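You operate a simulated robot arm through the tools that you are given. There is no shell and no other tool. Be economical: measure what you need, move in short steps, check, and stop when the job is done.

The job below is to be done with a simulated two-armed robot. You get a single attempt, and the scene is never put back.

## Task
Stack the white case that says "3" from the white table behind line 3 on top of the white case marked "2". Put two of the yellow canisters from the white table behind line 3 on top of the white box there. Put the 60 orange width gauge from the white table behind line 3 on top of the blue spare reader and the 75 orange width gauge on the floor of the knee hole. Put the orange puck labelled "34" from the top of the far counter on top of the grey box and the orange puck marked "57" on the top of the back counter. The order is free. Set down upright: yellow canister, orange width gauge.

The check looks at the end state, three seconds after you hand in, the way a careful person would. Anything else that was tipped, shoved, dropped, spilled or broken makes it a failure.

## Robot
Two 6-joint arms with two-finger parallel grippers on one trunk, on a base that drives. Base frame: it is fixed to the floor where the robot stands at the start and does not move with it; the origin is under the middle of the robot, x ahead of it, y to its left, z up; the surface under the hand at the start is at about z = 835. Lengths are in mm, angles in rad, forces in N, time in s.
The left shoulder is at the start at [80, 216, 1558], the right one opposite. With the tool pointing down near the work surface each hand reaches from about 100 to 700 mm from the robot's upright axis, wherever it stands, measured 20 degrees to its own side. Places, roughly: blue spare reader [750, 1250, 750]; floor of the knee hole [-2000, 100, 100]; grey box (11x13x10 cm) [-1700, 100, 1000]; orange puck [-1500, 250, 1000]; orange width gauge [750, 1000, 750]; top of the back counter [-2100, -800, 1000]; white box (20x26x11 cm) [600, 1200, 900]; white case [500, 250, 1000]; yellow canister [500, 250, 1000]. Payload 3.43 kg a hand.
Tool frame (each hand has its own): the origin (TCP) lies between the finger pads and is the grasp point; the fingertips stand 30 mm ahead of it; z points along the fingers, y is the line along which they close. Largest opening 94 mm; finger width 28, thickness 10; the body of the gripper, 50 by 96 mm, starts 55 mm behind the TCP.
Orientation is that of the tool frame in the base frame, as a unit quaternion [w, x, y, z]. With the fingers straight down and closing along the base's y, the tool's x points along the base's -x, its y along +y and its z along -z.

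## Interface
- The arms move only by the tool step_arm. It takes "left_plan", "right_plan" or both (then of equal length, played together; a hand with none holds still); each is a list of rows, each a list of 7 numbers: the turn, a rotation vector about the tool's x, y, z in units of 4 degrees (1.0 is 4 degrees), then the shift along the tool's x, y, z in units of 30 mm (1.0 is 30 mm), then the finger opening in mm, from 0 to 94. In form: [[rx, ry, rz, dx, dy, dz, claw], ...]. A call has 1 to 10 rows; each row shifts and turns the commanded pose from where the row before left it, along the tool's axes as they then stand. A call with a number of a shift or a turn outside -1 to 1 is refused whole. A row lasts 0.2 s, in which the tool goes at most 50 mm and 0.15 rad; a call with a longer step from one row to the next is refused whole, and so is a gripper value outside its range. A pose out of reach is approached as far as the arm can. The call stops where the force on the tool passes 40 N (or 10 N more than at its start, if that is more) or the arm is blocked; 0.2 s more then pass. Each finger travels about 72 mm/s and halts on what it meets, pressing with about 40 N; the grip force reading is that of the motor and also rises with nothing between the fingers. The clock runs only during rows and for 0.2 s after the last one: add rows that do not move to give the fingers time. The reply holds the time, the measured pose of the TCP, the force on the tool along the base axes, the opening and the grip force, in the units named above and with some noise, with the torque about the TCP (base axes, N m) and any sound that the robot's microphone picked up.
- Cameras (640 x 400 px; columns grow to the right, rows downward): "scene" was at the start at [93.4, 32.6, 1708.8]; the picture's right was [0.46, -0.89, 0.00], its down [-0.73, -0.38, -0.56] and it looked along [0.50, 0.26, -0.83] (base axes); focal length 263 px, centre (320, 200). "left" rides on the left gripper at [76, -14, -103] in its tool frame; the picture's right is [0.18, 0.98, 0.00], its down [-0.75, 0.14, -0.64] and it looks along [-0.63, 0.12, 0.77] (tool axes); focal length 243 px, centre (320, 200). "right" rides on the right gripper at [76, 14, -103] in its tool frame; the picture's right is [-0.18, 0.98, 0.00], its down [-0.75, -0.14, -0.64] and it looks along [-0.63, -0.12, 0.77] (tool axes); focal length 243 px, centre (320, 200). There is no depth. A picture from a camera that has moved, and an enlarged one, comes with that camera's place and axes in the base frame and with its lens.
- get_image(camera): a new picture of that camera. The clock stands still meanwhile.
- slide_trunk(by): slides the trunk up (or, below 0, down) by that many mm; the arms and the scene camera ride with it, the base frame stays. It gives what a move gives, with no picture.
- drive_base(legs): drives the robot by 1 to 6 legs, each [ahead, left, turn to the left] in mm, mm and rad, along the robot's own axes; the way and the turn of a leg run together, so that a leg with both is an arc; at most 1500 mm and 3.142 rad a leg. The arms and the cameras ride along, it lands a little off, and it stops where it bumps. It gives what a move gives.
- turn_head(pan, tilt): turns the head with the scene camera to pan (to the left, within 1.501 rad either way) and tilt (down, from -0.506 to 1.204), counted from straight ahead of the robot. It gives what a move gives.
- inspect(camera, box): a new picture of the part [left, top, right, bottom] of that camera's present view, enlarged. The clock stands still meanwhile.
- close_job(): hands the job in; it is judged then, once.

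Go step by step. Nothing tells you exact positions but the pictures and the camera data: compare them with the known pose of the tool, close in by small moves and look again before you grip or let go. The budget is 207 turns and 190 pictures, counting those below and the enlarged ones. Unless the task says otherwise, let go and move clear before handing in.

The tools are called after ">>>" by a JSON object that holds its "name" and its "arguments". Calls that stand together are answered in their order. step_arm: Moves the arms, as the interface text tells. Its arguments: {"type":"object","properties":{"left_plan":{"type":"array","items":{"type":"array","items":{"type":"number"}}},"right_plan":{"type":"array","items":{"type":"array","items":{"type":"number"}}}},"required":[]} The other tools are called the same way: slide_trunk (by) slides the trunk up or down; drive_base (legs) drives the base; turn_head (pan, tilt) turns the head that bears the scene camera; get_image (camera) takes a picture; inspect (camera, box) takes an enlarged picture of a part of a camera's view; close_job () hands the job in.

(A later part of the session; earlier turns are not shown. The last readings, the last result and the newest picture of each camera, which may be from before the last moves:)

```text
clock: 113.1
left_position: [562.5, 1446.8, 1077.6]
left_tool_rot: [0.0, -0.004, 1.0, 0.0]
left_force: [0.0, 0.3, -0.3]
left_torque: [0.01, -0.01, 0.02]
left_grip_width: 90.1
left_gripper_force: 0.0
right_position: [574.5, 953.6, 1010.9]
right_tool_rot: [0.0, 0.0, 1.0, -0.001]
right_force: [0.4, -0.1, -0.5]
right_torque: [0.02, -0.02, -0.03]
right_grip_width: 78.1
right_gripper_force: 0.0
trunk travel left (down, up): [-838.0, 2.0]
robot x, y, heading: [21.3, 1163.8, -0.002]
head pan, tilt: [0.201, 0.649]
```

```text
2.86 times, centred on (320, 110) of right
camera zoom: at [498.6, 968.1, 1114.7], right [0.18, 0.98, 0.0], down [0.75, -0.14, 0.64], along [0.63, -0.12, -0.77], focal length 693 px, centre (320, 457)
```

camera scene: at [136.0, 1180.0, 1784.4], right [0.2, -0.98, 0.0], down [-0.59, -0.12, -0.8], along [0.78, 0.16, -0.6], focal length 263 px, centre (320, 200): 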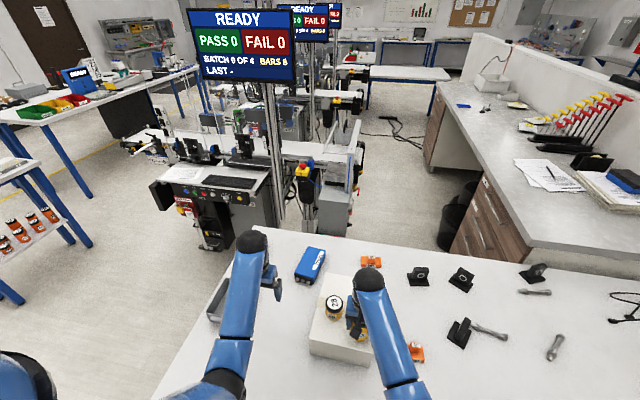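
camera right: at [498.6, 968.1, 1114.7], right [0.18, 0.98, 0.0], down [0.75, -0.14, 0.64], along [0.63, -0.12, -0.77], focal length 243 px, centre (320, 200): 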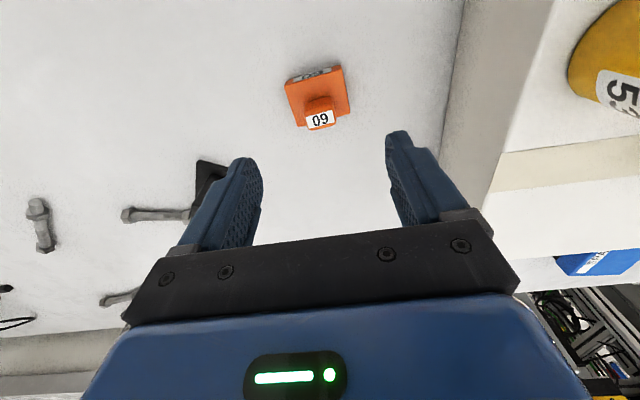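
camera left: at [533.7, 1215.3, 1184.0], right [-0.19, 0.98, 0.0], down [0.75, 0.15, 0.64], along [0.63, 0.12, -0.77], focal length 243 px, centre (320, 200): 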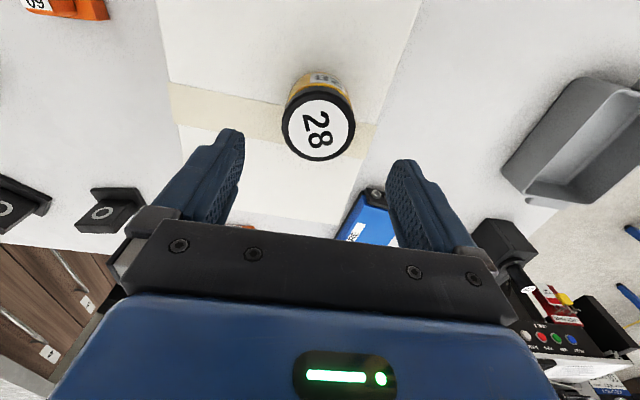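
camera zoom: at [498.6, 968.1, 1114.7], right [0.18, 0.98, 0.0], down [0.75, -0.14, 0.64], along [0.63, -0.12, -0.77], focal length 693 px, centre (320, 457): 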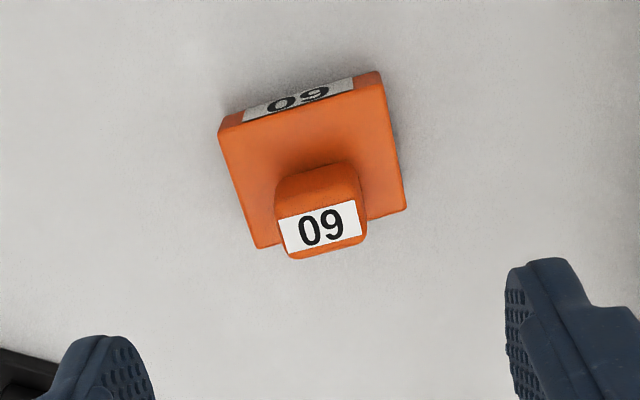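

Gauge 60 base spans x≈556–600, y≈922–980, turned about 4°. I align the right hand and descend part way.

>>> {"name": "step_arm", "arguments": {"right_plan": [[0, 0, -0.9, -0.12, -0.09, 0.6, 84], [0, 0, 0, 0, 0, 0.8, 84], [0, 0, 0, 0, 0, 0.8, 84], [0, 0, 0, 0, 0, 0.6, 84]]}}

>>> {"name": "get_image", "arguments": {"camera": "right"}}

```text
clock: 114.1
left_position: [562.8, 1444.8, 1077.3]
left_tool_rot: [0.0, -0.003, 1.0, -0.001]
left_force: [0.1, 0.2, -0.1]
left_torque: [-0.01, 0.0, 0.01]
left_grip_width: 89.8
left_gripper_force: 0.1
right_position: [578.3, 953.7, 929.9]
right_tool_rot: [0.0, -0.032, 0.999, -0.001]
right_force: [-0.5, 0.3, -0.3]
right_torque: [0.01, 0.0, 0.0]
right_grip_width: 83.9
right_gripper_force: 0.0
trunk travel left (down, up): [-838.0, 2.0]
robot x, y, heading: [15.1, 1162.2, 0.002]
head pan, tilt: [0.201, 0.649]
```

```text
131 pictures are left
camera right: at [501.2, 963.4, 1033.7], right [0.12, 0.99, 0.0], down [0.76, -0.09, 0.64], along [0.64, -0.08, -0.77], focal length 243 px, centre (320, 200)
```

right: 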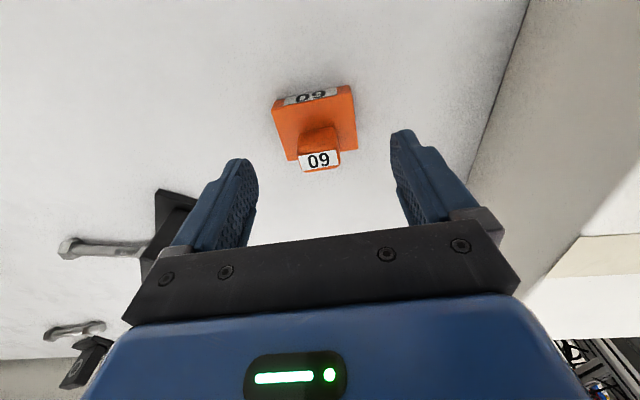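

>>> {"name": "step_arm", "arguments": {"right_plan": [[0, 0, 0, 0, -0.12, 0.5, 84], [0, 0, 0, 0, 0, 0.7, 84], [0, 0, 0, 0, 0, 0.65, 84], [0, 0, 0, 0, 0, 0, 84]]}}

>>> {"name": "get_image", "arguments": {"camera": "right"}}

>>> {"name": "inspect", "arguments": {"camera": "scene", "box": [340, 300, 500, 400]}}

```text
clock: 115.1
left_position: [561.8, 1445.9, 1078.5]
left_tool_rot: [0.0, -0.003, 1.0, 0.0]
left_force: [-0.2, -0.4, 0.4]
left_torque: [0.01, -0.02, -0.02]
left_grip_width: 89.8
left_gripper_force: 0.0
right_position: [579.1, 950.0, 874.5]
right_tool_rot: [0.0, -0.032, 0.999, -0.002]
right_force: [0.7, -0.6, -0.4]
right_torque: [-0.01, 0.03, 0.01]
right_grip_width: 84.2
right_gripper_force: 0.0
trunk travel left (down, up): [-838.0, 2.0]
robot x, y, heading: [19.0, 1163.4, 0.002]
head pan, tilt: [0.201, 0.649]
```

```text
130 pictures are left
camera right: at [501.6, 959.7, 978.7], right [0.12, 0.99, 0.0], down [0.76, -0.09, 0.64], along [0.64, -0.08, -0.77], focal length 243 px, centre (320, 200)
```

right: 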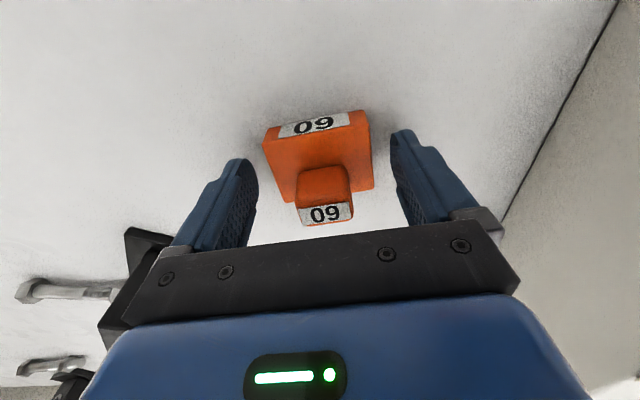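

```text
4.00 times, centred on (420, 350) of scene
camera zoom: at [135.4, 1179.4, 1784.4], right [0.2, -0.98, 0.0], down [-0.59, -0.12, -0.8], along [0.78, 0.16, -0.6], focal length 1051 px, centre (-80, -400)
```

zoom: 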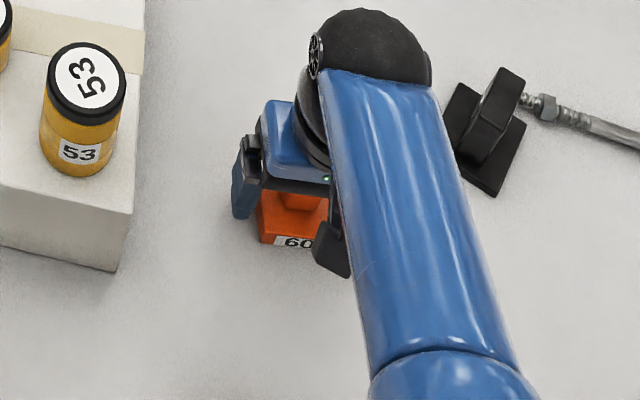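

>>> {"name": "step_arm", "arguments": {"right_plan": [[0, 0, 0, 0.17, 0, 0.1, 84], [0, 0, 0, 0, 0, 0, 60], [0, 0, 0, 0, 0, 0, 30], [0, 0, 0, 0, 0, 0, 30], [0, 0, 0, 0, 0, -0.5, 30], [0, 0, 0, 0, 0, -0.7, 30], [0, 0, 0, 0, 0, 0, 30]]}}

>>> {"name": "get_image", "arguments": {"camera": "right"}}

```text
clock: 116.7
left_position: [561.3, 1446.2, 1076.7]
left_tool_rot: [0.0, -0.004, 1.0, -0.001]
left_force: [-0.1, 0.4, 0.1]
left_torque: [-0.03, 0.01, 0.01]
left_grip_width: 89.9
left_gripper_force: 0.1
right_position: [572.7, 949.3, 907.8]
right_tool_rot: [-0.001, -0.032, 0.999, 0.0]
right_force: [0.7, -0.4, -1.9]
right_torque: [-0.02, 0.02, 0.01]
right_grip_width: 59.1
right_gripper_force: 40.2
trunk travel left (down, up): [-838.0, 2.0]
robot x, y, heading: [22.8, 1157.6, 0.003]
head pan, tilt: [0.201, 0.649]
```

```text
128 pictures are left
camera right: at [495.2, 959.0, 1011.2], right [0.12, 0.99, 0.0], down [0.76, -0.09, 0.64], along [0.64, -0.08, -0.77], focal length 243 px, centre (320, 200)
```

right: 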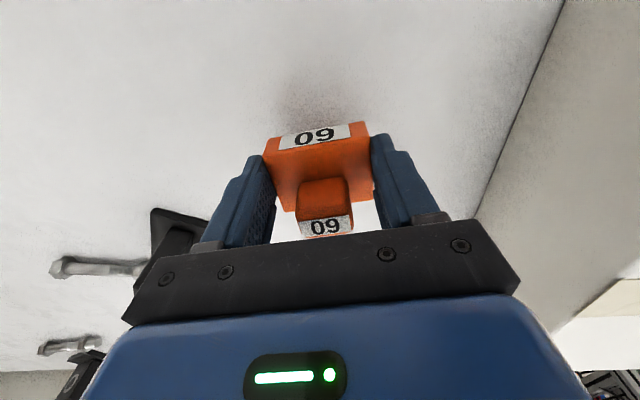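

Gauge 60 is held. Lift it, and draw the left hand back to clear the canisters before driving right.

>>> {"name": "step_arm", "arguments": {"right_plan": [[0, 0, 0, 0, 0, -0.8, 30], [0, 0, 0, 0, 0, -0.9, 30], [0, 0, 0, 0, 0, -0.9, 30], [0, 0, 0, 0, 0, -0.9, 30], [0, 0, 0, 0, -0.5, -0.9, 30], [0, 0, 0, 0, -0.7, -0.5, 30], [0, 0, 0, 0, -0.7, 0, 30]], "left_plan": [[0, 0, 0, 0.9, -0.1, 0, 90], [0, 0, 0, 0.9, -0.1, 0, 90], [0, 0, 0, 0.9, -0.1, 0, 90], [0, 0, 0, 0.9, -0.1, 0, 90], [0, 0, 0, 0.9, -0.1, 0, 90], [0, 0, 0, 0.9, -0.1, 0, 90], [0, 0, 0, 0.3, -0.1, 0, 90]]}}

```text
clock: 118.3
left_position: [401.6, 1426.2, 1040.2]
left_tool_rot: [0.002, -0.004, 1.0, 0.0]
left_force: [0.6, -0.2, 0.2]
left_torque: [-0.01, -0.02, 0.02]
left_grip_width: 90.1
left_gripper_force: 0.0
left hand out of reach, approached as far as the arm can: row 1, 2, 3, 4, 5
right_position: [577.0, 892.2, 1056.0]
right_tool_rot: [0.0, -0.033, 0.999, -0.001]
right_force: [0.7, 0.3, -1.3]
right_torque: [0.0, 0.02, 0.0]
right_grip_width: 59.0
right_gripper_force: 40.2
trunk travel left (down, up): [-838.0, 2.0]
robot x, y, heading: [17.1, 1162.6, 0.001]
head pan, tilt: [0.201, 0.649]
```

>>> {"name": "drive_base", "arguments": {"legs": [[0, -250, 0]]}}

>>> {"name": "step_arm", "arguments": {"left_plan": [[0, 0, 0, 0, -0.9, 0, 90], [0, 0, 0, 0, -0.9, 0, 90], [0, 0, 0, 0, -0.9, 0.2, 90], [0, 0, 0, 0, -0.9, 0.4, 90], [0, 0, 0, 0, -0.9, 0.5, 90], [0, 0, 0, 0, -0.9, 0.5, 90]]}}

>>> {"name": "get_image", "arguments": {"camera": "left"}}

```text
clock: 120.1
left_position: [403.0, 1183.2, 1038.9]
left_tool_rot: [0.001, -0.006, 1.0, -0.003]
left_force: [0.0, 1.0, 0.1]
left_torque: [-0.02, 0.03, -0.01]
left_grip_width: 89.7
left_gripper_force: 0.0
right_position: [577.5, 652.7, 1057.4]
right_tool_rot: [0.0, -0.034, 0.999, -0.003]
right_force: [0.1, 0.9, -0.9]
right_torque: [-0.05, 0.05, 0.01]
right_grip_width: 59.0
right_gripper_force: 40.2
trunk travel left (down, up): [-838.0, 2.0]
robot x, y, heading: [21.6, 915.6, 0.006]
head pan, tilt: [0.201, 0.649]
```

```text
clock: 121.5
left_position: [403.6, 1016.8, 989.9]
left_tool_rot: [0.001, -0.004, 1.0, 0.0]
left_force: [0.6, 0.0, -0.7]
left_torque: [0.0, 0.01, 0.06]
left_grip_width: 89.8
left_gripper_force: 0.0
right_position: [578.9, 648.2, 1055.4]
right_tool_rot: [0.001, -0.034, 0.999, -0.001]
right_force: [0.5, -0.4, -1.1]
right_torque: [0.0, 0.01, 0.0]
right_grip_width: 59.0
right_gripper_force: 39.6
trunk travel left (down, up): [-838.0, 2.0]
robot x, y, heading: [18.8, 917.7, 0.003]
head pan, tilt: [0.201, 0.649]
```

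```text
127 pictures are left
camera left: at [327.8, 1000.7, 1094.2], right [-0.19, 0.98, 0.0], down [0.75, 0.15, 0.64], along [0.63, 0.12, -0.77], focal length 243 px, centre (320, 200)
```

left: 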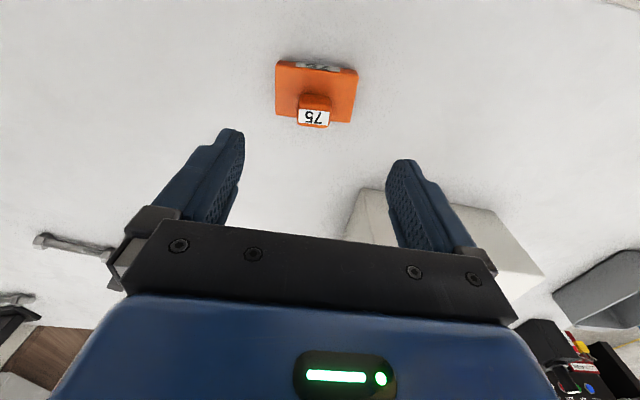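

Gauge 75: centre ≈ [396, 1009], turned about 6°. Align and descend part way, then check.

>>> {"name": "step_arm", "arguments": {"left_plan": [[0, 0, -0.7, 0.12, -0.13, 0.4, 94], [0, 0, -0.7, 0.12, -0.13, 0.6, 94], [0, 0, 0, 0, 0, 0.8, 94], [0, 0, 0, 0, 0, 0, 94]]}}

>>> {"name": "get_image", "arguments": {"camera": "left"}}

```text
clock: 122.5
left_position: [397.1, 1010.1, 936.6]
left_tool_rot: [0.001, -0.054, 0.999, 0.0]
left_force: [-0.8, -1.1, 0.2]
left_torque: [-0.01, -0.03, 0.02]
left_grip_width: 94.0
left_gripper_force: 0.0
right_position: [577.5, 648.3, 1055.9]
right_tool_rot: [0.0, -0.035, 0.999, -0.001]
right_force: [-1.9, -1.0, -1.0]
right_torque: [0.01, 0.02, 0.0]
right_grip_width: 59.0
right_gripper_force: 39.9
trunk travel left (down, up): [-838.0, 2.0]
robot x, y, heading: [22.5, 917.6, 0.009]
head pan, tilt: [0.201, 0.649]
```

```text
126 pictures are left
camera left: at [324.0, 986.2, 1040.0], right [-0.29, 0.96, 0.0], down [0.73, 0.22, 0.64], along [0.62, 0.19, -0.77], focal length 243 px, centre (320, 200)
```

left: 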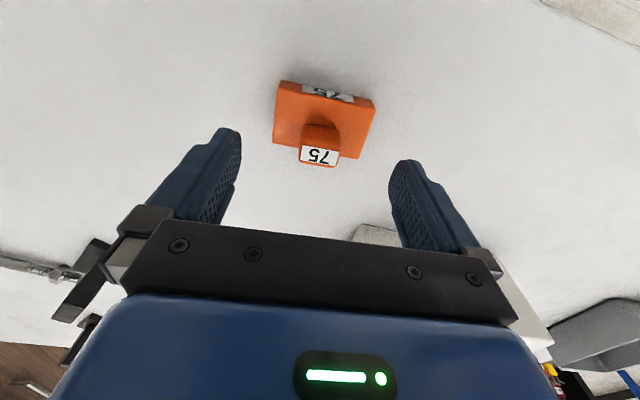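

>>> {"name": "step_arm", "arguments": {"left_plan": [[0, 0, 0, 0, 0, 0.7, 94], [0, 0, 0, 0, 0, 0.7, 94], [0, 0, 0, 0, 0, 0.75, 94], [0, 0, 0, 0, 0, 0, 94]]}}

>>> {"name": "get_image", "arguments": {"camera": "left"}}

```text
clock: 123.5
left_position: [397.4, 1008.8, 872.0]
left_tool_rot: [0.001, -0.054, 0.999, 0.0]
left_force: [-0.4, -0.3, -0.1]
left_torque: [0.02, 0.02, 0.0]
left_grip_width: 94.4
left_gripper_force: 0.1
right_position: [578.0, 648.2, 1055.6]
right_tool_rot: [0.0, -0.034, 0.999, 0.0]
right_force: [0.0, 0.1, -0.8]
right_torque: [-0.01, -0.02, -0.02]
right_grip_width: 59.0
right_gripper_force: 39.5
trunk travel left (down, up): [-838.0, 2.0]
robot x, y, heading: [20.1, 915.9, 0.006]
head pan, tilt: [0.201, 0.649]
```

```text
125 pictures are left
camera left: at [323.0, 985.7, 975.3], right [-0.29, 0.96, 0.0], down [0.73, 0.22, 0.64], along [0.62, 0.19, -0.77], focal length 243 px, centre (320, 200)
```

left: 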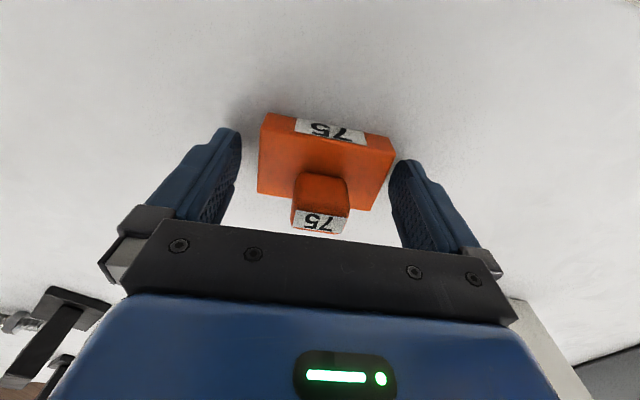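

>>> {"name": "step_arm", "arguments": {"left_plan": [[0, 0, 0, 0, 0.1, 0, 94], [0, 0, 0, 0, 0, 0, 80], [0, 0, 0, 0, 0, 0, 50], [0, 0, 0, 0, 0, 0, 50], [0, 0, 0, 0, 0, -0.5, 50], [0, 0, 0, 0, 0, -0.7, 50], [0, 0, 0, 0, 0, 0, 50]]}}

>>> {"name": "get_image", "arguments": {"camera": "left"}}

```text
clock: 125.1
left_position: [399.2, 1012.3, 908.4]
left_tool_rot: [0.001, -0.054, 0.999, 0.001]
left_force: [-0.2, 0.1, -1.7]
left_torque: [0.01, 0.02, 0.0]
left_grip_width: 74.4
left_gripper_force: 39.8
right_position: [578.4, 649.6, 1055.5]
right_tool_rot: [0.001, -0.034, 0.999, 0.0]
right_force: [-0.2, -0.3, -1.1]
right_torque: [0.01, 0.0, 0.0]
right_grip_width: 59.2
right_gripper_force: 40.0
trunk travel left (down, up): [-838.0, 2.0]
robot x, y, heading: [21.6, 914.3, 0.007]
head pan, tilt: [0.201, 0.649]
```

```text
124 pictures are left
camera left: at [324.2, 989.7, 1012.2], right [-0.29, 0.96, 0.0], down [0.73, 0.22, 0.64], along [0.62, 0.19, -0.77], focal length 243 px, centre (320, 200)
```

left: 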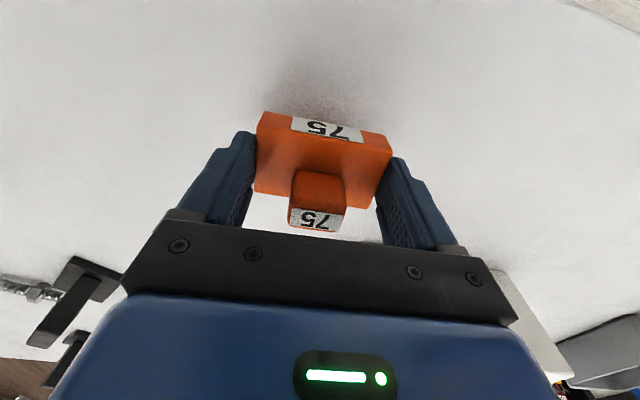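

Gauge 75 is held too. Lift, back away and drive around to the table's far end to reach the blue reader.

>>> {"name": "step_arm", "arguments": {"left_plan": [[0, 0, 0, 0, 0, -0.9, 50], [0, 0, 0, 0, 0, -0.9, 50], [0, 0, 0, 0, 0, -0.9, 50], [0, 0, 0, 0, 0, -0.9, 50], [0, 0, 0, 0, 0, -0.8, 50]]}}

>>> {"name": "drive_base", "arguments": {"legs": [[-450, 0, 0], [0, 1440, 0], [0, 0, -1.577], [0, 1300, 0]]}}

>>> {"name": "turn_head", "arguments": {"pan": 0.0, "tilt": 0.65}}

>>> {"name": "get_image", "arguments": {"camera": "scene"}}

```text
clock: 126.3
left_position: [398.4, 1014.7, 1040.4]
left_tool_rot: [0.001, -0.054, 0.999, 0.001]
left_force: [-0.8, -0.7, -0.7]
left_torque: [0.01, -0.02, 0.01]
left_grip_width: 74.2
left_gripper_force: 40.5
right_position: [578.0, 648.2, 1056.0]
right_tool_rot: [0.0, -0.035, 0.999, -0.001]
right_force: [-0.6, 0.2, -1.1]
right_torque: [0.03, -0.01, -0.01]
right_grip_width: 58.9
right_gripper_force: 39.6
trunk travel left (down, up): [-838.0, 2.0]
robot x, y, heading: [23.0, 915.8, 0.005]
head pan, tilt: [0.201, 0.649]
```

```text
clock: 134.6
left_position: [-36.2, 2288.3, 1040.7]
left_tool_rot: [0.003, -0.047, 0.999, -0.001]
left_force: [-0.6, 1.1, -1.5]
left_torque: [-0.01, 0.0, 0.01]
left_grip_width: 73.9
left_gripper_force: 39.8
right_position: [137.8, 1919.1, 1056.1]
right_tool_rot: [0.0, -0.027, 1.0, -0.001]
right_force: [-1.1, 1.1, -0.2]
right_torque: [0.02, 0.01, -0.02]
right_grip_width: 59.0
right_gripper_force: 40.4
trunk travel left (down, up): [-838.0, 2.0]
robot x, y, heading: [-411.3, 2188.1, -0.008]
head pan, tilt: [0.201, 0.649]
stopped in leg 2: the robot was blocked; the commanded pose is now the measured one
```

```text
clock: 135.3
left_position: [-35.0, 2288.5, 1039.8]
left_tool_rot: [0.003, -0.048, 0.999, -0.001]
left_force: [-1.0, 0.4, -1.3]
left_torque: [-0.03, 0.01, 0.0]
left_grip_width: 73.9
left_gripper_force: 39.8
right_position: [138.1, 1919.0, 1056.4]
right_tool_rot: [0.0, -0.027, 1.0, -0.001]
right_force: [-0.1, 0.2, -0.8]
right_torque: [-0.01, 0.01, 0.0]
right_grip_width: 59.2
right_gripper_force: 39.4
trunk travel left (down, up): [-838.0, 2.0]
robot x, y, heading: [-419.7, 2194.8, -0.007]
head pan, tilt: [0.0, 0.649]
```

```text
123 pictures are left
camera scene: at [-297.1, 2193.4, 1784.5], right [-0.01, -1.0, 0.0], down [-0.6, 0.0, -0.8], along [0.8, -0.01, -0.6], focal length 263 px, centre (320, 200)
```

scene: 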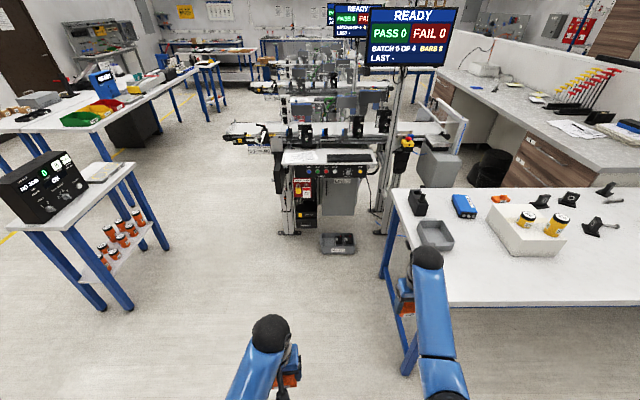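

The robot bumped something on its left. I look to the left before doing anything else.

>>> {"name": "turn_head", "arguments": {"pan": 1.3, "tilt": 0.8}}

>>> {"name": "get_image", "arguments": {"camera": "scene"}}

```text
clock: 136.8
left_position: [-35.5, 2289.4, 1039.2]
left_tool_rot: [0.002, -0.047, 0.999, -0.001]
left_force: [-0.2, 0.3, -1.2]
left_torque: [0.02, 0.02, 0.01]
left_grip_width: 74.2
left_gripper_force: 40.3
right_position: [139.7, 1919.1, 1056.0]
right_tool_rot: [-0.001, -0.028, 1.0, -0.001]
right_force: [-0.2, -0.1, -0.8]
right_torque: [-0.01, 0.01, -0.01]
right_grip_width: 59.3
right_gripper_force: 40.2
trunk travel left (down, up): [-838.0, 2.0]
robot x, y, heading: [-412.7, 2189.6, -0.009]
head pan, tilt: [1.3, 0.799]
```

```text
122 pictures are left
camera scene: at [-360.5, 2271.1, 1771.8], right [0.96, -0.28, 0.0], down [-0.2, -0.69, -0.7], along [0.19, 0.67, -0.72], focal length 263 px, centre (320, 200)
```

scene: 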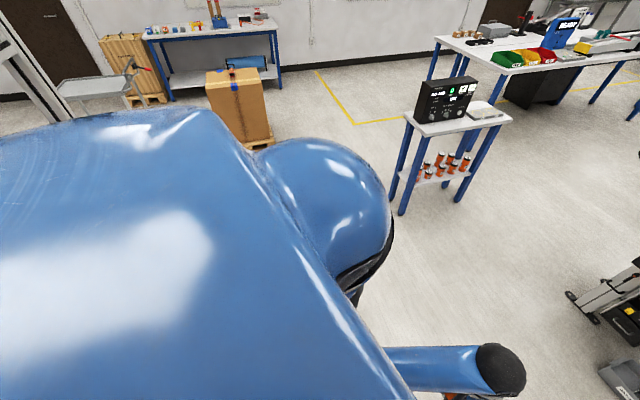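

Probably the cardboard box on the floor behind-left. I move away from it, turn, and look back to check it.

>>> {"name": "drive_base", "arguments": {"legs": [[100, -170, 0], [0, 0, -1.56]]}}

>>> {"name": "turn_head", "arguments": {"pan": -1.5, "tilt": 0.7}}

>>> {"name": "get_image", "arguments": {"camera": "scene"}}

```text
clock: 142.2
left_position: [-222.8, 1641.1, 1039.5]
left_tool_rot: [0.001, 0.676, 0.736, -0.002]
left_force: [-0.4, -0.6, -0.5]
left_torque: [-0.02, -0.02, 0.0]
left_grip_width: 74.2
left_gripper_force: 39.5
right_position: [-594.4, 1470.3, 1055.7]
right_tool_rot: [-0.001, 0.692, 0.722, 0.0]
right_force: [-0.2, -0.2, -1.5]
right_torque: [-0.03, 0.01, 0.01]
right_grip_width: 58.9
right_gripper_force: 40.1
trunk travel left (down, up): [-838.0, 2.0]
robot x, y, heading: [-317.8, 2018.0, -1.587]
head pan, tilt: [1.3, 0.799]
```

```text
clock: 144.7
left_position: [-223.6, 1642.4, 1039.8]
left_tool_rot: [0.001, 0.676, 0.737, -0.002]
left_force: [0.3, -0.3, -1.2]
left_torque: [0.03, -0.01, 0.03]
left_grip_width: 74.1
left_gripper_force: 39.7
right_position: [-593.2, 1470.3, 1055.3]
right_tool_rot: [-0.002, 0.692, 0.722, 0.0]
right_force: [-0.1, -0.5, -0.8]
right_torque: [0.03, -0.02, 0.0]
right_grip_width: 59.5
right_gripper_force: 39.6
trunk travel left (down, up): [-838.0, 2.0]
robot x, y, heading: [-316.6, 2021.4, -1.59]
head pan, tilt: [-1.499, 0.7]
```

```text
121 pictures are left
camera scene: at [-399.9, 1985.0, 1780.1], right [-0.05, 1.0, 0.0], down [0.64, 0.03, -0.76], along [-0.76, -0.04, -0.64], focal length 263 px, centre (320, 200)
```

scene: 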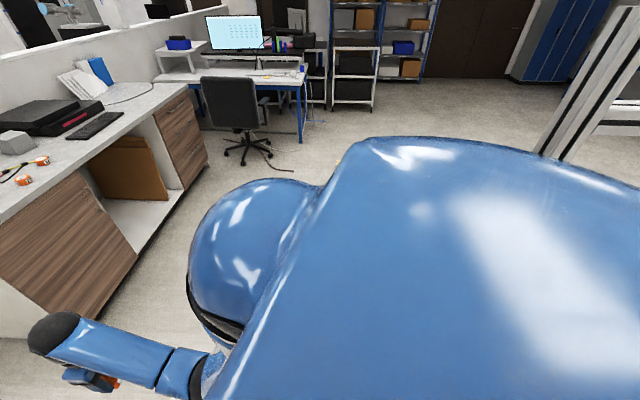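

The ladder/box stay out of view; I'll check them later. Continue: strafe along the table end toward the reader.

>>> {"name": "drive_base", "arguments": {"legs": [[0, 1210, 0.017]]}}

>>> {"name": "turn_head", "arguments": {"pan": 0.0, "tilt": 0.9}}

>>> {"name": "get_image", "arguments": {"camera": "scene"}}

```text
clock: 150.8
left_position: [1002.1, 1635.9, 1038.5]
left_tool_rot: [0.001, 0.667, 0.745, -0.001]
left_force: [0.9, 0.4, -0.8]
left_torque: [-0.01, -0.02, 0.03]
left_grip_width: 74.3
left_gripper_force: 40.1
right_position: [635.4, 1456.3, 1054.9]
right_tool_rot: [-0.001, 0.683, 0.731, 0.0]
right_force: [-0.4, 0.3, -2.2]
right_torque: [-0.02, -0.04, 0.03]
right_grip_width: 59.0
right_gripper_force: 40.5
trunk travel left (down, up): [-838.0, 2.0]
robot x, y, heading: [902.1, 2011.7, -1.567]
head pan, tilt: [-1.499, 0.7]
```

```text
clock: 152.4
left_position: [1003.3, 1636.5, 1040.1]
left_tool_rot: [0.0, 0.667, 0.745, -0.001]
left_force: [-1.0, -0.1, -1.3]
left_torque: [-0.02, -0.01, -0.02]
left_grip_width: 74.3
left_gripper_force: 39.7
right_position: [635.4, 1456.5, 1055.7]
right_tool_rot: [-0.001, 0.683, 0.731, 0.0]
right_force: [-1.2, -0.5, -1.1]
right_torque: [0.03, -0.01, 0.03]
right_grip_width: 59.0
right_gripper_force: 40.1
trunk travel left (down, up): [-838.0, 2.0]
robot x, y, heading: [901.5, 2013.2, -1.567]
head pan, tilt: [0.0, 0.901]
```

```text
120 pictures are left
camera scene: at [902.7, 1907.1, 1763.9], right [-1.0, -0.01, 0.0], down [0.0, 0.78, -0.62], along [0.0, -0.62, -0.78], focal length 263 px, centre (320, 200)
```

scene: 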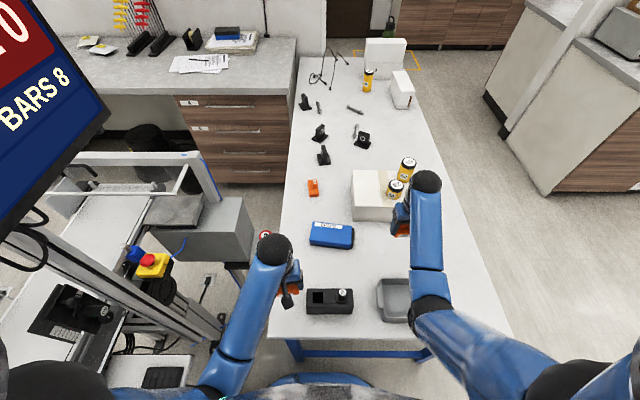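

>>> {"name": "inspect", "arguments": {"camera": "scene", "box": [280, 200, 420, 330]}}

```text
3.08 times, centred on (350, 265) of scene
camera zoom: at [902.7, 1907.1, 1763.9], right [-1.0, -0.01, 0.0], down [0.0, 0.78, -0.62], along [0.0, -0.62, -0.78], focal length 808 px, centre (228, 0)
```

zoom: 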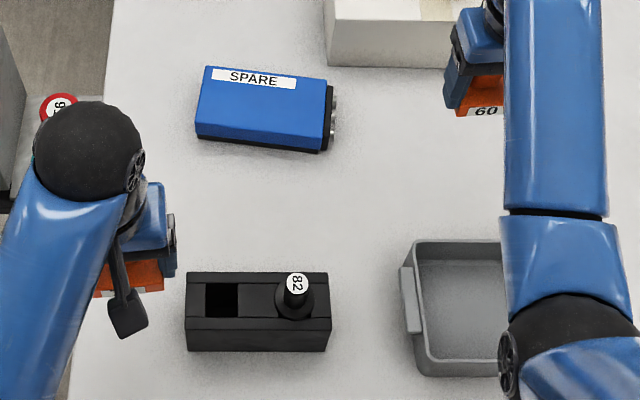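

Reader top: centre ≈ [858, 1361], z≈870, about 158×88 mm, turned −7°. Bring gauge 60 above it and align.

>>> {"name": "step_arm", "arguments": {"right_plan": [[0, 0, 0, -0.46, 0.9, 0, 30], [0, 0, 0, -0.46, 0.9, 0, 30], [0, 0, 0, -0.46, 0.9, 0, 30], [0, 0, 0, -0.46, 0.9, 0, 30], [0, 0, 0, -0.46, 0.9, 0, 30], [0, 0, 0, -0.46, 0.9, 0, 30], [0, 0, 0, -0.46, 0.9, 0, 30], [0, 0, 0, -0.46, 0.9, 0, 30]]}}

>>> {"name": "step_arm", "arguments": {"right_plan": [[0, 0, 0.9, 0, 0, 0.8, 30], [0, 0, 0.9, 0, 0, 0.8, 30], [0, 0, 0.9, 0, 0, 0.8, 30], [0, 0, 0, 0, 0, 0.6, 30], [0, 0, 0, 0, 0, 0, 30]]}}

>>> {"name": "get_image", "arguments": {"camera": "right"}}

>>> {"name": "inspect", "arguments": {"camera": "scene", "box": [280, 190, 400, 270]}}

```text
clock: 154.2
left_position: [1003.4, 1636.3, 1040.4]
left_tool_rot: [0.001, 0.667, 0.745, -0.001]
left_force: [-0.5, -0.9, -0.4]
left_torque: [0.04, 0.03, 0.0]
left_grip_width: 74.4
left_gripper_force: 39.9
right_position: [861.9, 1361.3, 1052.7]
right_tool_rot: [-0.003, 0.683, 0.731, -0.001]
right_force: [0.6, 0.2, -0.3]
right_torque: [0.02, 0.03, -0.02]
right_grip_width: 59.2
right_gripper_force: 40.3
trunk travel left (down, up): [-838.0, 2.0]
robot x, y, heading: [900.9, 2014.7, -1.564]
head pan, tilt: [0.0, 0.901]
```

```text
clock: 155.4
left_position: [1002.1, 1636.9, 1040.4]
left_tool_rot: [0.0, 0.667, 0.745, -0.002]
left_force: [0.1, 0.2, -1.1]
left_torque: [0.01, 0.02, -0.02]
left_grip_width: 74.3
left_gripper_force: 40.1
right_position: [859.5, 1364.9, 966.0]
right_tool_rot: [-0.001, 0.748, 0.663, 0.0]
right_force: [0.3, 0.1, -1.7]
right_torque: [0.02, 0.02, -0.02]
right_grip_width: 59.2
right_gripper_force: 40.4
right hand out of reach, approached as far as the arm can: row 4
trunk travel left (down, up): [-838.0, 2.0]
robot x, y, heading: [901.2, 2010.1, -1.567]
head pan, tilt: [0.0, 0.901]
```

```text
118 pictures are left
camera right: at [882.5, 1437.8, 1068.8], right [0.95, -0.3, 0.0], down [-0.23, -0.73, 0.64], along [-0.19, -0.61, -0.77], focal length 243 px, centre (320, 200)
```

right: 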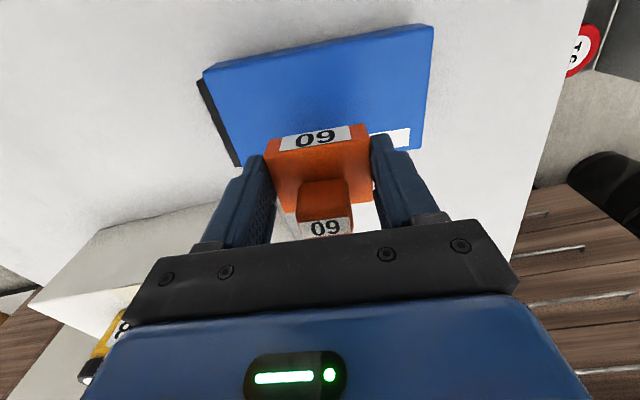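

```text
5.00 times, centred on (340, 230) of scene
camera zoom: at [902.3, 1907.4, 1763.9], right [-1.0, -0.01, 0.0], down [-0.01, 0.78, -0.62], along [0.0, -0.62, -0.78], focal length 1314 px, centre (220, 50)
```

zoom: 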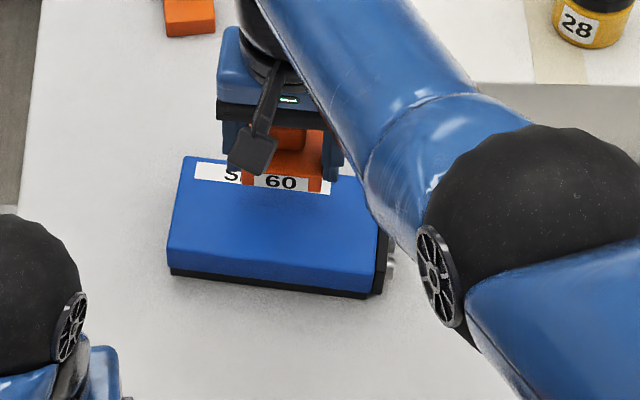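

Alignment over the reader is good. Before lowering the trunk, I raise the left hand so gauge 75 stays well clear of the black holder.

>>> {"name": "step_arm", "arguments": {"left_plan": [[0, 0, 0, 0, 0.3, -0.7, 50], [0, 0, 0, 0, 0.3, -0.7, 50], [0, 0, 0, 0, 0.3, -0.7, 50]]}}

```text
clock: 156.2
left_position: [1024.2, 1639.2, 1041.8]
left_tool_rot: [0.001, 0.667, 0.745, -0.002]
left_force: [0.0, 0.2, -1.5]
left_torque: [0.01, -0.01, -0.02]
left_grip_width: 73.9
left_gripper_force: 40.5
left hand out of reach, approached as far as the arm can: row 1, 2, 3
right_position: [859.7, 1365.1, 965.1]
right_tool_rot: [-0.002, 0.748, 0.663, 0.0]
right_force: [-0.8, 0.0, -0.6]
right_torque: [0.01, 0.0, 0.01]
right_grip_width: 59.2
right_gripper_force: 40.2
trunk travel left (down, up): [-838.0, 2.0]
robot x, y, heading: [904.1, 2015.6, -1.569]
head pan, tilt: [0.0, 0.901]
```

>>> {"name": "slide_trunk", "arguments": {"by": -50}}

>>> {"name": "inspect", "arguments": {"camera": "scene", "box": [260, 190, 400, 330]}}

>>> {"name": "inspect", "arguments": {"camera": "right", "box": [180, 0, 460, 260]}}

```text
clock: 157.2
left_position: [1025.2, 1639.7, 990.6]
left_tool_rot: [0.002, 0.667, 0.745, -0.003]
left_force: [-0.2, -0.3, -0.2]
left_torque: [0.01, 0.01, -0.03]
left_grip_width: 74.0
left_gripper_force: 40.0
right_position: [859.3, 1364.5, 917.3]
right_tool_rot: [0.0, 0.748, 0.664, -0.001]
right_force: [-1.4, -0.7, 12.9]
right_torque: [0.16, 0.05, 0.03]
right_grip_width: 59.0
right_gripper_force: 40.9
trunk travel left (down, up): [-788.0, 52.0]
robot x, y, heading: [903.0, 2013.3, -1.568]
head pan, tilt: [0.0, 0.901]
```

```text
2.86 times, centred on (330, 260) of scene
camera zoom: at [902.7, 1909.7, 1714.2], right [-1.0, -0.01, 0.0], down [-0.01, 0.78, -0.62], along [0.0, -0.62, -0.78], focal length 751 px, centre (291, 29)
```

zoom: 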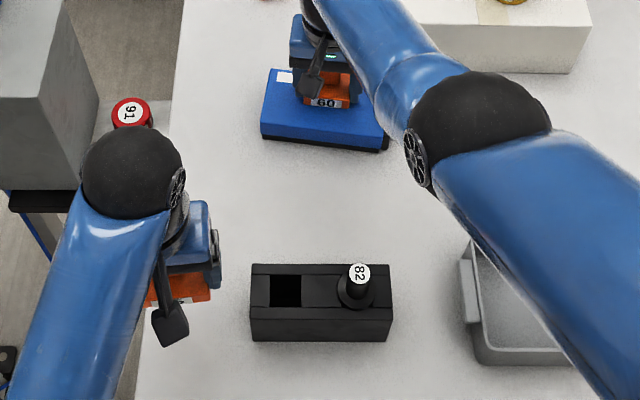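

```text
1.54 times, centred on (320, 130) of right
camera zoom: at [882.9, 1438.4, 1020.7], right [0.95, -0.3, 0.0], down [-0.23, -0.73, 0.64], along [-0.19, -0.61, -0.76], focal length 373 px, centre (320, 308)
```

zoom: 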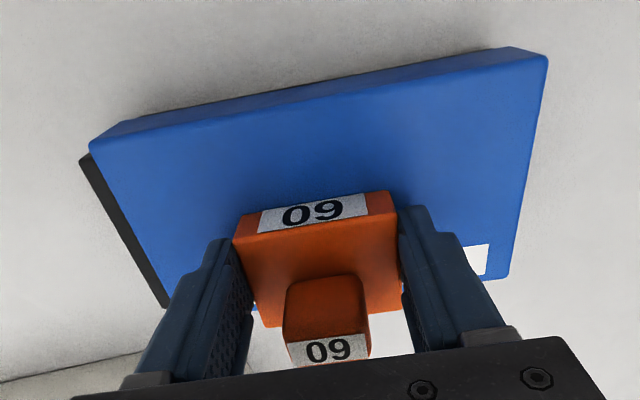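

Gauge 60 is already resting on the reader (contact ≈13 N), well inside its top. Release and lift.

>>> {"name": "step_arm", "arguments": {"right_plan": [[0, 0, 0, 0, 0, 0, 64], [0, 0, 0, 0, 0, 0, 74], [0, 0, 0, 0, 0, 0, 80], [0, 0, 0, 0, 0, -0.3, 80], [0, 0, 0, 0, 0, -0.7, 80], [0, 0, 0, 0, 0, -0.9, 80], [0, 0, 0, 0, 0, -0.9, 80], [0, 0, 0, 0, 0, -0.9, 80]]}}

>>> {"name": "get_image", "arguments": {"camera": "right"}}

```text
clock: 158.9
left_position: [1023.6, 1638.8, 991.5]
left_tool_rot: [0.001, 0.667, 0.745, -0.003]
left_force: [0.0, 0.7, -0.8]
left_torque: [0.0, 0.03, -0.01]
left_grip_width: 73.9
left_gripper_force: 39.6
right_position: [860.2, 1364.6, 1026.8]
right_tool_rot: [-0.001, 0.749, 0.663, 0.0]
right_force: [0.6, 0.2, 0.2]
right_torque: [0.01, -0.04, 0.01]
right_grip_width: 80.1
right_gripper_force: 0.1
trunk travel left (down, up): [-788.0, 52.0]
robot x, y, heading: [902.7, 2017.5, -1.562]
head pan, tilt: [0.0, 0.901]
```

```text
114 pictures are left
camera right: at [884.5, 1437.9, 1129.3], right [0.95, -0.3, 0.0], down [-0.23, -0.73, 0.64], along [-0.19, -0.61, -0.77], focal length 243 px, centre (320, 200)
```

right: 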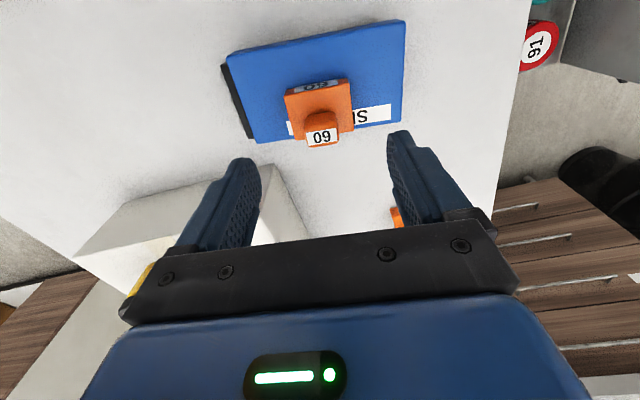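

Gauge 60 sits upright on the reader. Raise the trunk and look right (toward -x) to see what was bumped and plan the way to the far counter.

>>> {"name": "slide_trunk", "arguments": {"by": 50}}

>>> {"name": "turn_head", "arguments": {"pan": -1.5, "tilt": 0.4}}

>>> {"name": "get_image", "arguments": {"camera": "scene"}}

```text
clock: 159.9
left_position: [1024.0, 1637.8, 1040.4]
left_tool_rot: [0.001, 0.667, 0.745, -0.003]
left_force: [0.1, -1.1, -1.4]
left_torque: [0.0, -0.04, 0.0]
left_grip_width: 74.1
left_gripper_force: 40.3
right_position: [861.4, 1363.1, 1076.2]
right_tool_rot: [-0.001, 0.749, 0.663, 0.0]
right_force: [0.5, 0.3, -0.5]
right_torque: [0.01, -0.01, -0.03]
right_grip_width: 80.2
right_gripper_force: 0.1
trunk travel left (down, up): [-838.0, 2.0]
robot x, y, heading: [903.3, 2013.4, -1.566]
head pan, tilt: [0.0, 0.901]
```

```text
clock: 161.5
left_position: [1025.7, 1639.0, 1041.7]
left_tool_rot: [0.001, 0.668, 0.744, -0.001]
left_force: [-0.1, -0.3, -0.4]
left_torque: [0.01, 0.0, 0.02]
left_grip_width: 74.0
left_gripper_force: 40.3
right_position: [861.9, 1364.2, 1074.5]
right_tool_rot: [-0.001, 0.749, 0.663, -0.001]
right_force: [-0.9, -0.2, -1.0]
right_torque: [0.02, 0.0, -0.02]
right_grip_width: 80.0
right_gripper_force: 0.1
trunk travel left (down, up): [-838.0, 2.0]
robot x, y, heading: [902.7, 2009.8, -1.563]
head pan, tilt: [-1.499, 0.4]
```

```text
113 pictures are left
camera scene: at [809.8, 1975.3, 1806.9], right [-0.08, 1.0, 0.0], down [0.39, 0.03, -0.92], along [-0.92, -0.07, -0.39], focal length 263 px, centre (320, 200)
```

scene: 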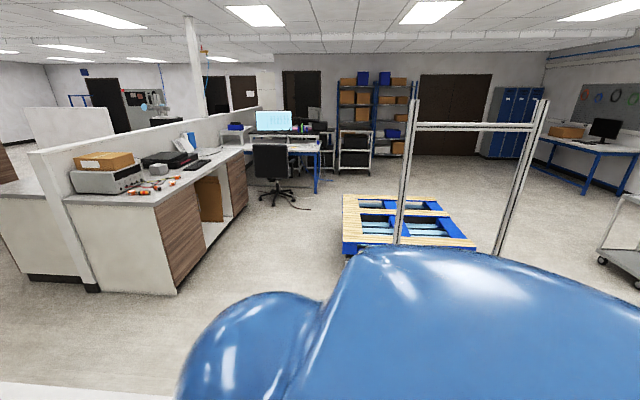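

The tall profile frame still stands upright and the corridor to the far counter (front at y≈400) is free. I go back along the table end, then to the counter.

>>> {"name": "drive_base", "arguments": {"legs": [[0, -1230, 0], [750, 0, 0], [0, -1300, 0]]}}

>>> {"name": "turn_head", "arguments": {"pan": 0.0, "tilt": 0.7}}

>>> {"name": "get_image", "arguments": {"camera": "scene"}}

```text
clock: 177.4
left_position: [-1486.8, 869.4, 1039.8]
left_tool_rot: [0.0, 0.668, 0.744, -0.003]
left_force: [0.6, -1.2, -1.0]
left_torque: [-0.01, 0.05, 0.0]
left_grip_width: 74.4
left_gripper_force: 39.7
right_position: [-1652.2, 594.2, 1076.0]
right_tool_rot: [-0.001, 0.749, 0.662, -0.001]
right_force: [0.0, -0.5, 0.1]
right_torque: [-0.02, 0.01, 0.0]
right_grip_width: 80.0
right_gripper_force: 0.1
trunk travel left (down, up): [-838.0, 2.0]
robot x, y, heading: [-1612.1, 1243.8, -1.567]
head pan, tilt: [-1.499, 0.4]
```

```text
clock: 179.0
left_position: [-1488.6, 870.0, 1041.1]
left_tool_rot: [0.002, 0.668, 0.744, -0.001]
left_force: [0.2, -0.4, -1.0]
left_torque: [-0.01, 0.0, 0.0]
left_grip_width: 74.1
left_gripper_force: 39.7
right_position: [-1652.9, 593.3, 1076.0]
right_tool_rot: [0.0, 0.749, 0.662, -0.001]
right_force: [0.2, 0.1, 0.2]
right_torque: [-0.02, -0.01, -0.01]
right_grip_width: 79.9
right_gripper_force: 0.1
trunk travel left (down, up): [-838.0, 2.0]
robot x, y, heading: [-1611.8, 1248.2, -1.569]
head pan, tilt: [0.0, 0.7]
```

```text
112 pictures are left
camera scene: at [-1609.8, 1127.8, 1780.1], right [-1.0, 0.0, 0.0], down [0.0, 0.64, -0.76], along [0.0, -0.76, -0.64], focal length 263 px, centre (320, 200)
```

scene: 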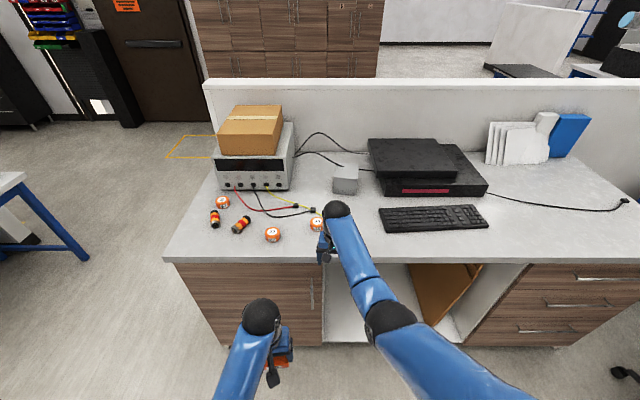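

>>> {"name": "inspect", "arguments": {"camera": "scene", "box": [190, 150, 380, 270]}}

>>> {"name": "inspect", "arguments": {"camera": "scene", "box": [300, 240, 560, 370]}}

>>> {"name": "turn_head", "arguments": {"pan": 0.0, "tilt": 0.2}}

>>> {"name": "get_image", "arguments": {"camera": "scene"}}

```text
3.33 times, centred on (285, 210) of scene
camera zoom: at [-1609.8, 1127.8, 1780.1], right [-1.0, 0.0, 0.0], down [0.0, 0.64, -0.76], along [0.0, -0.76, -0.64], focal length 876 px, centre (437, 167)
```

zoom: 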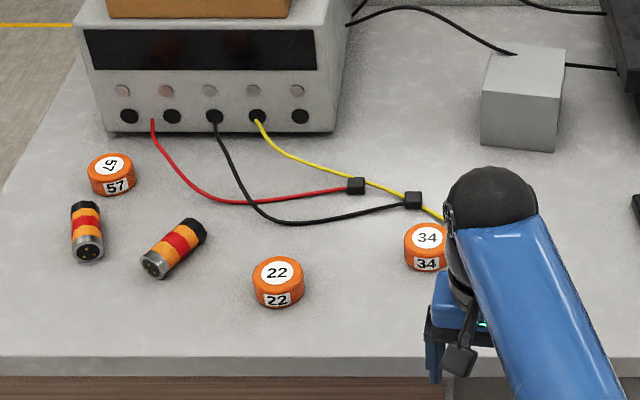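

```text
2.46 times, centred on (430, 305) of scene
camera zoom: at [-1609.8, 1127.8, 1780.1], right [-1.0, 0.0, 0.0], down [0.0, 0.64, -0.76], along [0.0, -0.76, -0.64], focal length 647 px, centre (49, -58)
```

zoom: 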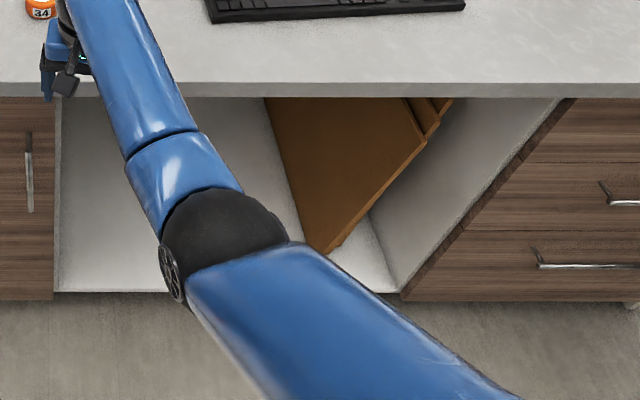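

```text
clock: 180.0
left_position: [-1488.2, 869.8, 1040.1]
left_tool_rot: [0.001, 0.669, 0.744, -0.002]
left_force: [0.7, 0.4, -1.1]
left_torque: [0.02, -0.01, -0.01]
left_grip_width: 74.1
left_gripper_force: 39.7
right_position: [-1652.6, 593.7, 1076.8]
right_tool_rot: [0.0, 0.749, 0.662, -0.001]
right_force: [0.2, -0.1, 0.7]
right_torque: [-0.01, -0.03, 0.0]
right_grip_width: 80.0
right_gripper_force: 0.1
trunk travel left (down, up): [-838.0, 2.0]
robot x, y, heading: [-1605.9, 1245.1, -1.573]
head pan, tilt: [0.0, 0.201]
```

```text
109 pictures are left
camera scene: at [-1609.5, 1119.5, 1825.4], right [-1.0, 0.0, 0.0], down [0.0, 0.2, -0.98], along [0.0, -0.98, -0.2], focal length 263 px, centre (320, 200)
```

scene: 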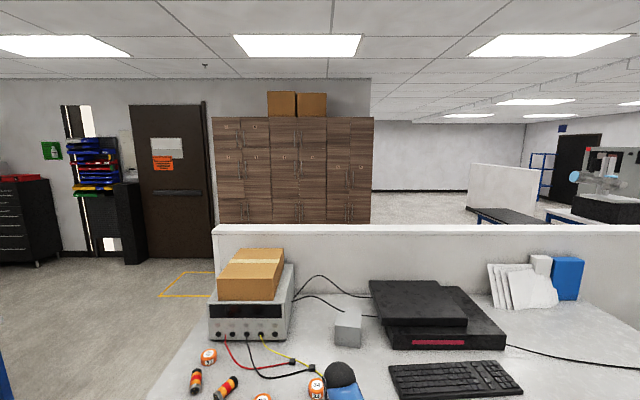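

Pucks 57, 22 and 34 are on the counter; grey box sits behind. I move nearer in a short step and look with the right-hand camera to get heights.

>>> {"name": "turn_head", "arguments": {"pan": 0.0, "tilt": 0.85}}

>>> {"name": "drive_base", "arguments": {"legs": [[320, 0, 0]]}}

>>> {"name": "get_image", "arguments": {"camera": "scene"}}

>>> {"name": "get_image", "arguments": {"camera": "right"}}

```text
clock: 181.0
left_position: [-1487.0, 868.8, 1039.4]
left_tool_rot: [0.002, 0.668, 0.744, -0.002]
left_force: [0.9, -0.1, -1.1]
left_torque: [0.01, 0.01, 0.02]
left_grip_width: 74.0
left_gripper_force: 40.2
right_position: [-1652.8, 594.1, 1076.5]
right_tool_rot: [-0.001, 0.749, 0.663, 0.0]
right_force: [0.3, 0.7, -1.0]
right_torque: [-0.03, 0.01, -0.02]
right_grip_width: 80.1
right_gripper_force: 0.1
trunk travel left (down, up): [-838.0, 2.0]
robot x, y, heading: [-1611.1, 1242.2, -1.567]
head pan, tilt: [0.0, 0.85]
```

```text
clock: 183.1
left_position: [-1486.2, 559.9, 1041.0]
left_tool_rot: [0.002, 0.667, 0.745, -0.003]
left_force: [-0.1, -0.7, -1.3]
left_torque: [-0.04, -0.05, 0.0]
left_grip_width: 74.2
left_gripper_force: 40.4
right_position: [-1649.2, 285.3, 1077.1]
right_tool_rot: [0.0, 0.749, 0.663, -0.001]
right_force: [0.1, 0.5, 0.9]
right_torque: [-0.03, -0.02, 0.05]
right_grip_width: 80.0
right_gripper_force: 0.1
trunk travel left (down, up): [-838.0, 2.0]
robot x, y, heading: [-1611.2, 933.6, -1.567]
head pan, tilt: [0.0, 0.85]
```

```text
108 pictures are left
camera scene: at [-1608.0, 826.8, 1768.1], right [-1.0, -0.01, 0.0], down [0.0, 0.75, -0.66], along [0.0, -0.66, -0.75], focal length 263 px, centre (320, 200)
```

scene: 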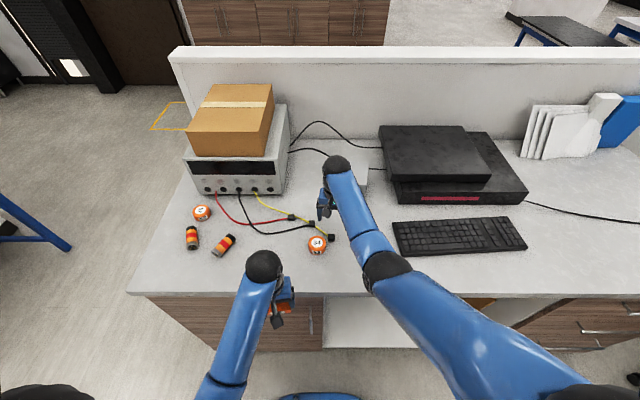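

```text
107 pictures are left
camera right: at [-1626.6, 358.4, 1180.4], right [0.95, -0.3, 0.0], down [-0.23, -0.73, 0.64], along [-0.19, -0.61, -0.77], focal length 243 px, centre (320, 200)
```

right: 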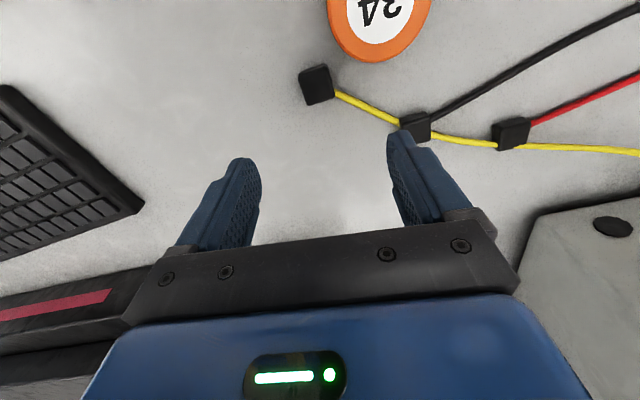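

Triangulated: puck 34 top at ≈[-1595, 345, 1009], counter top ≈ 977. Moving over the puck with moderate opening to avoid the plug.

>>> {"name": "step_arm", "arguments": {"right_plan": [[0, 0, 0, 0.55, 0.39, 0, 74], [0, 0, 0, 0.55, 0.39, 0, 74], [0, 0, 0, 0.55, 0.39, 0, 74], [0, 0, 0, 0.55, 0.39, 0, 74], [0, 0, 0, 0, 0, 0, 74]]}}

>>> {"name": "get_image", "arguments": {"camera": "right"}}

```text
clock: 184.3
left_position: [-1486.8, 557.4, 1040.8]
left_tool_rot: [0.002, 0.667, 0.745, -0.003]
left_force: [-0.1, -0.4, -1.0]
left_torque: [0.04, 0.02, -0.01]
left_grip_width: 74.3
left_gripper_force: 39.2
right_position: [-1595.2, 343.9, 1075.3]
right_tool_rot: [-0.001, 0.748, 0.664, 0.0]
right_force: [0.0, -0.7, -0.4]
right_torque: [0.0, -0.02, 0.02]
right_grip_width: 74.0
right_gripper_force: 0.1
trunk travel left (down, up): [-838.0, 2.0]
robot x, y, heading: [-1607.2, 932.6, -1.571]
head pan, tilt: [0.0, 0.85]
```

```text
106 pictures are left
camera right: at [-1571.0, 416.5, 1177.8], right [0.95, -0.3, 0.0], down [-0.23, -0.73, 0.64], along [-0.19, -0.61, -0.77], focal length 243 px, centre (320, 200)
```

right: 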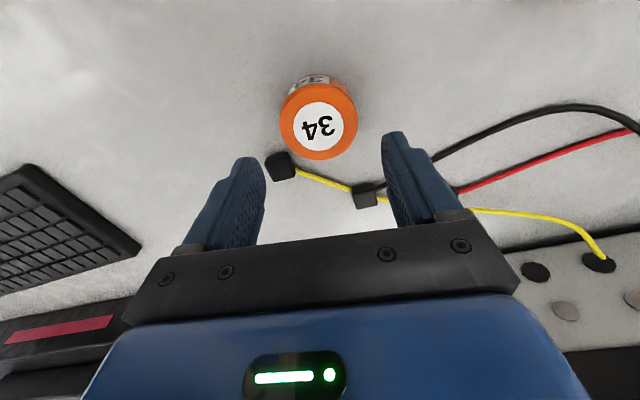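

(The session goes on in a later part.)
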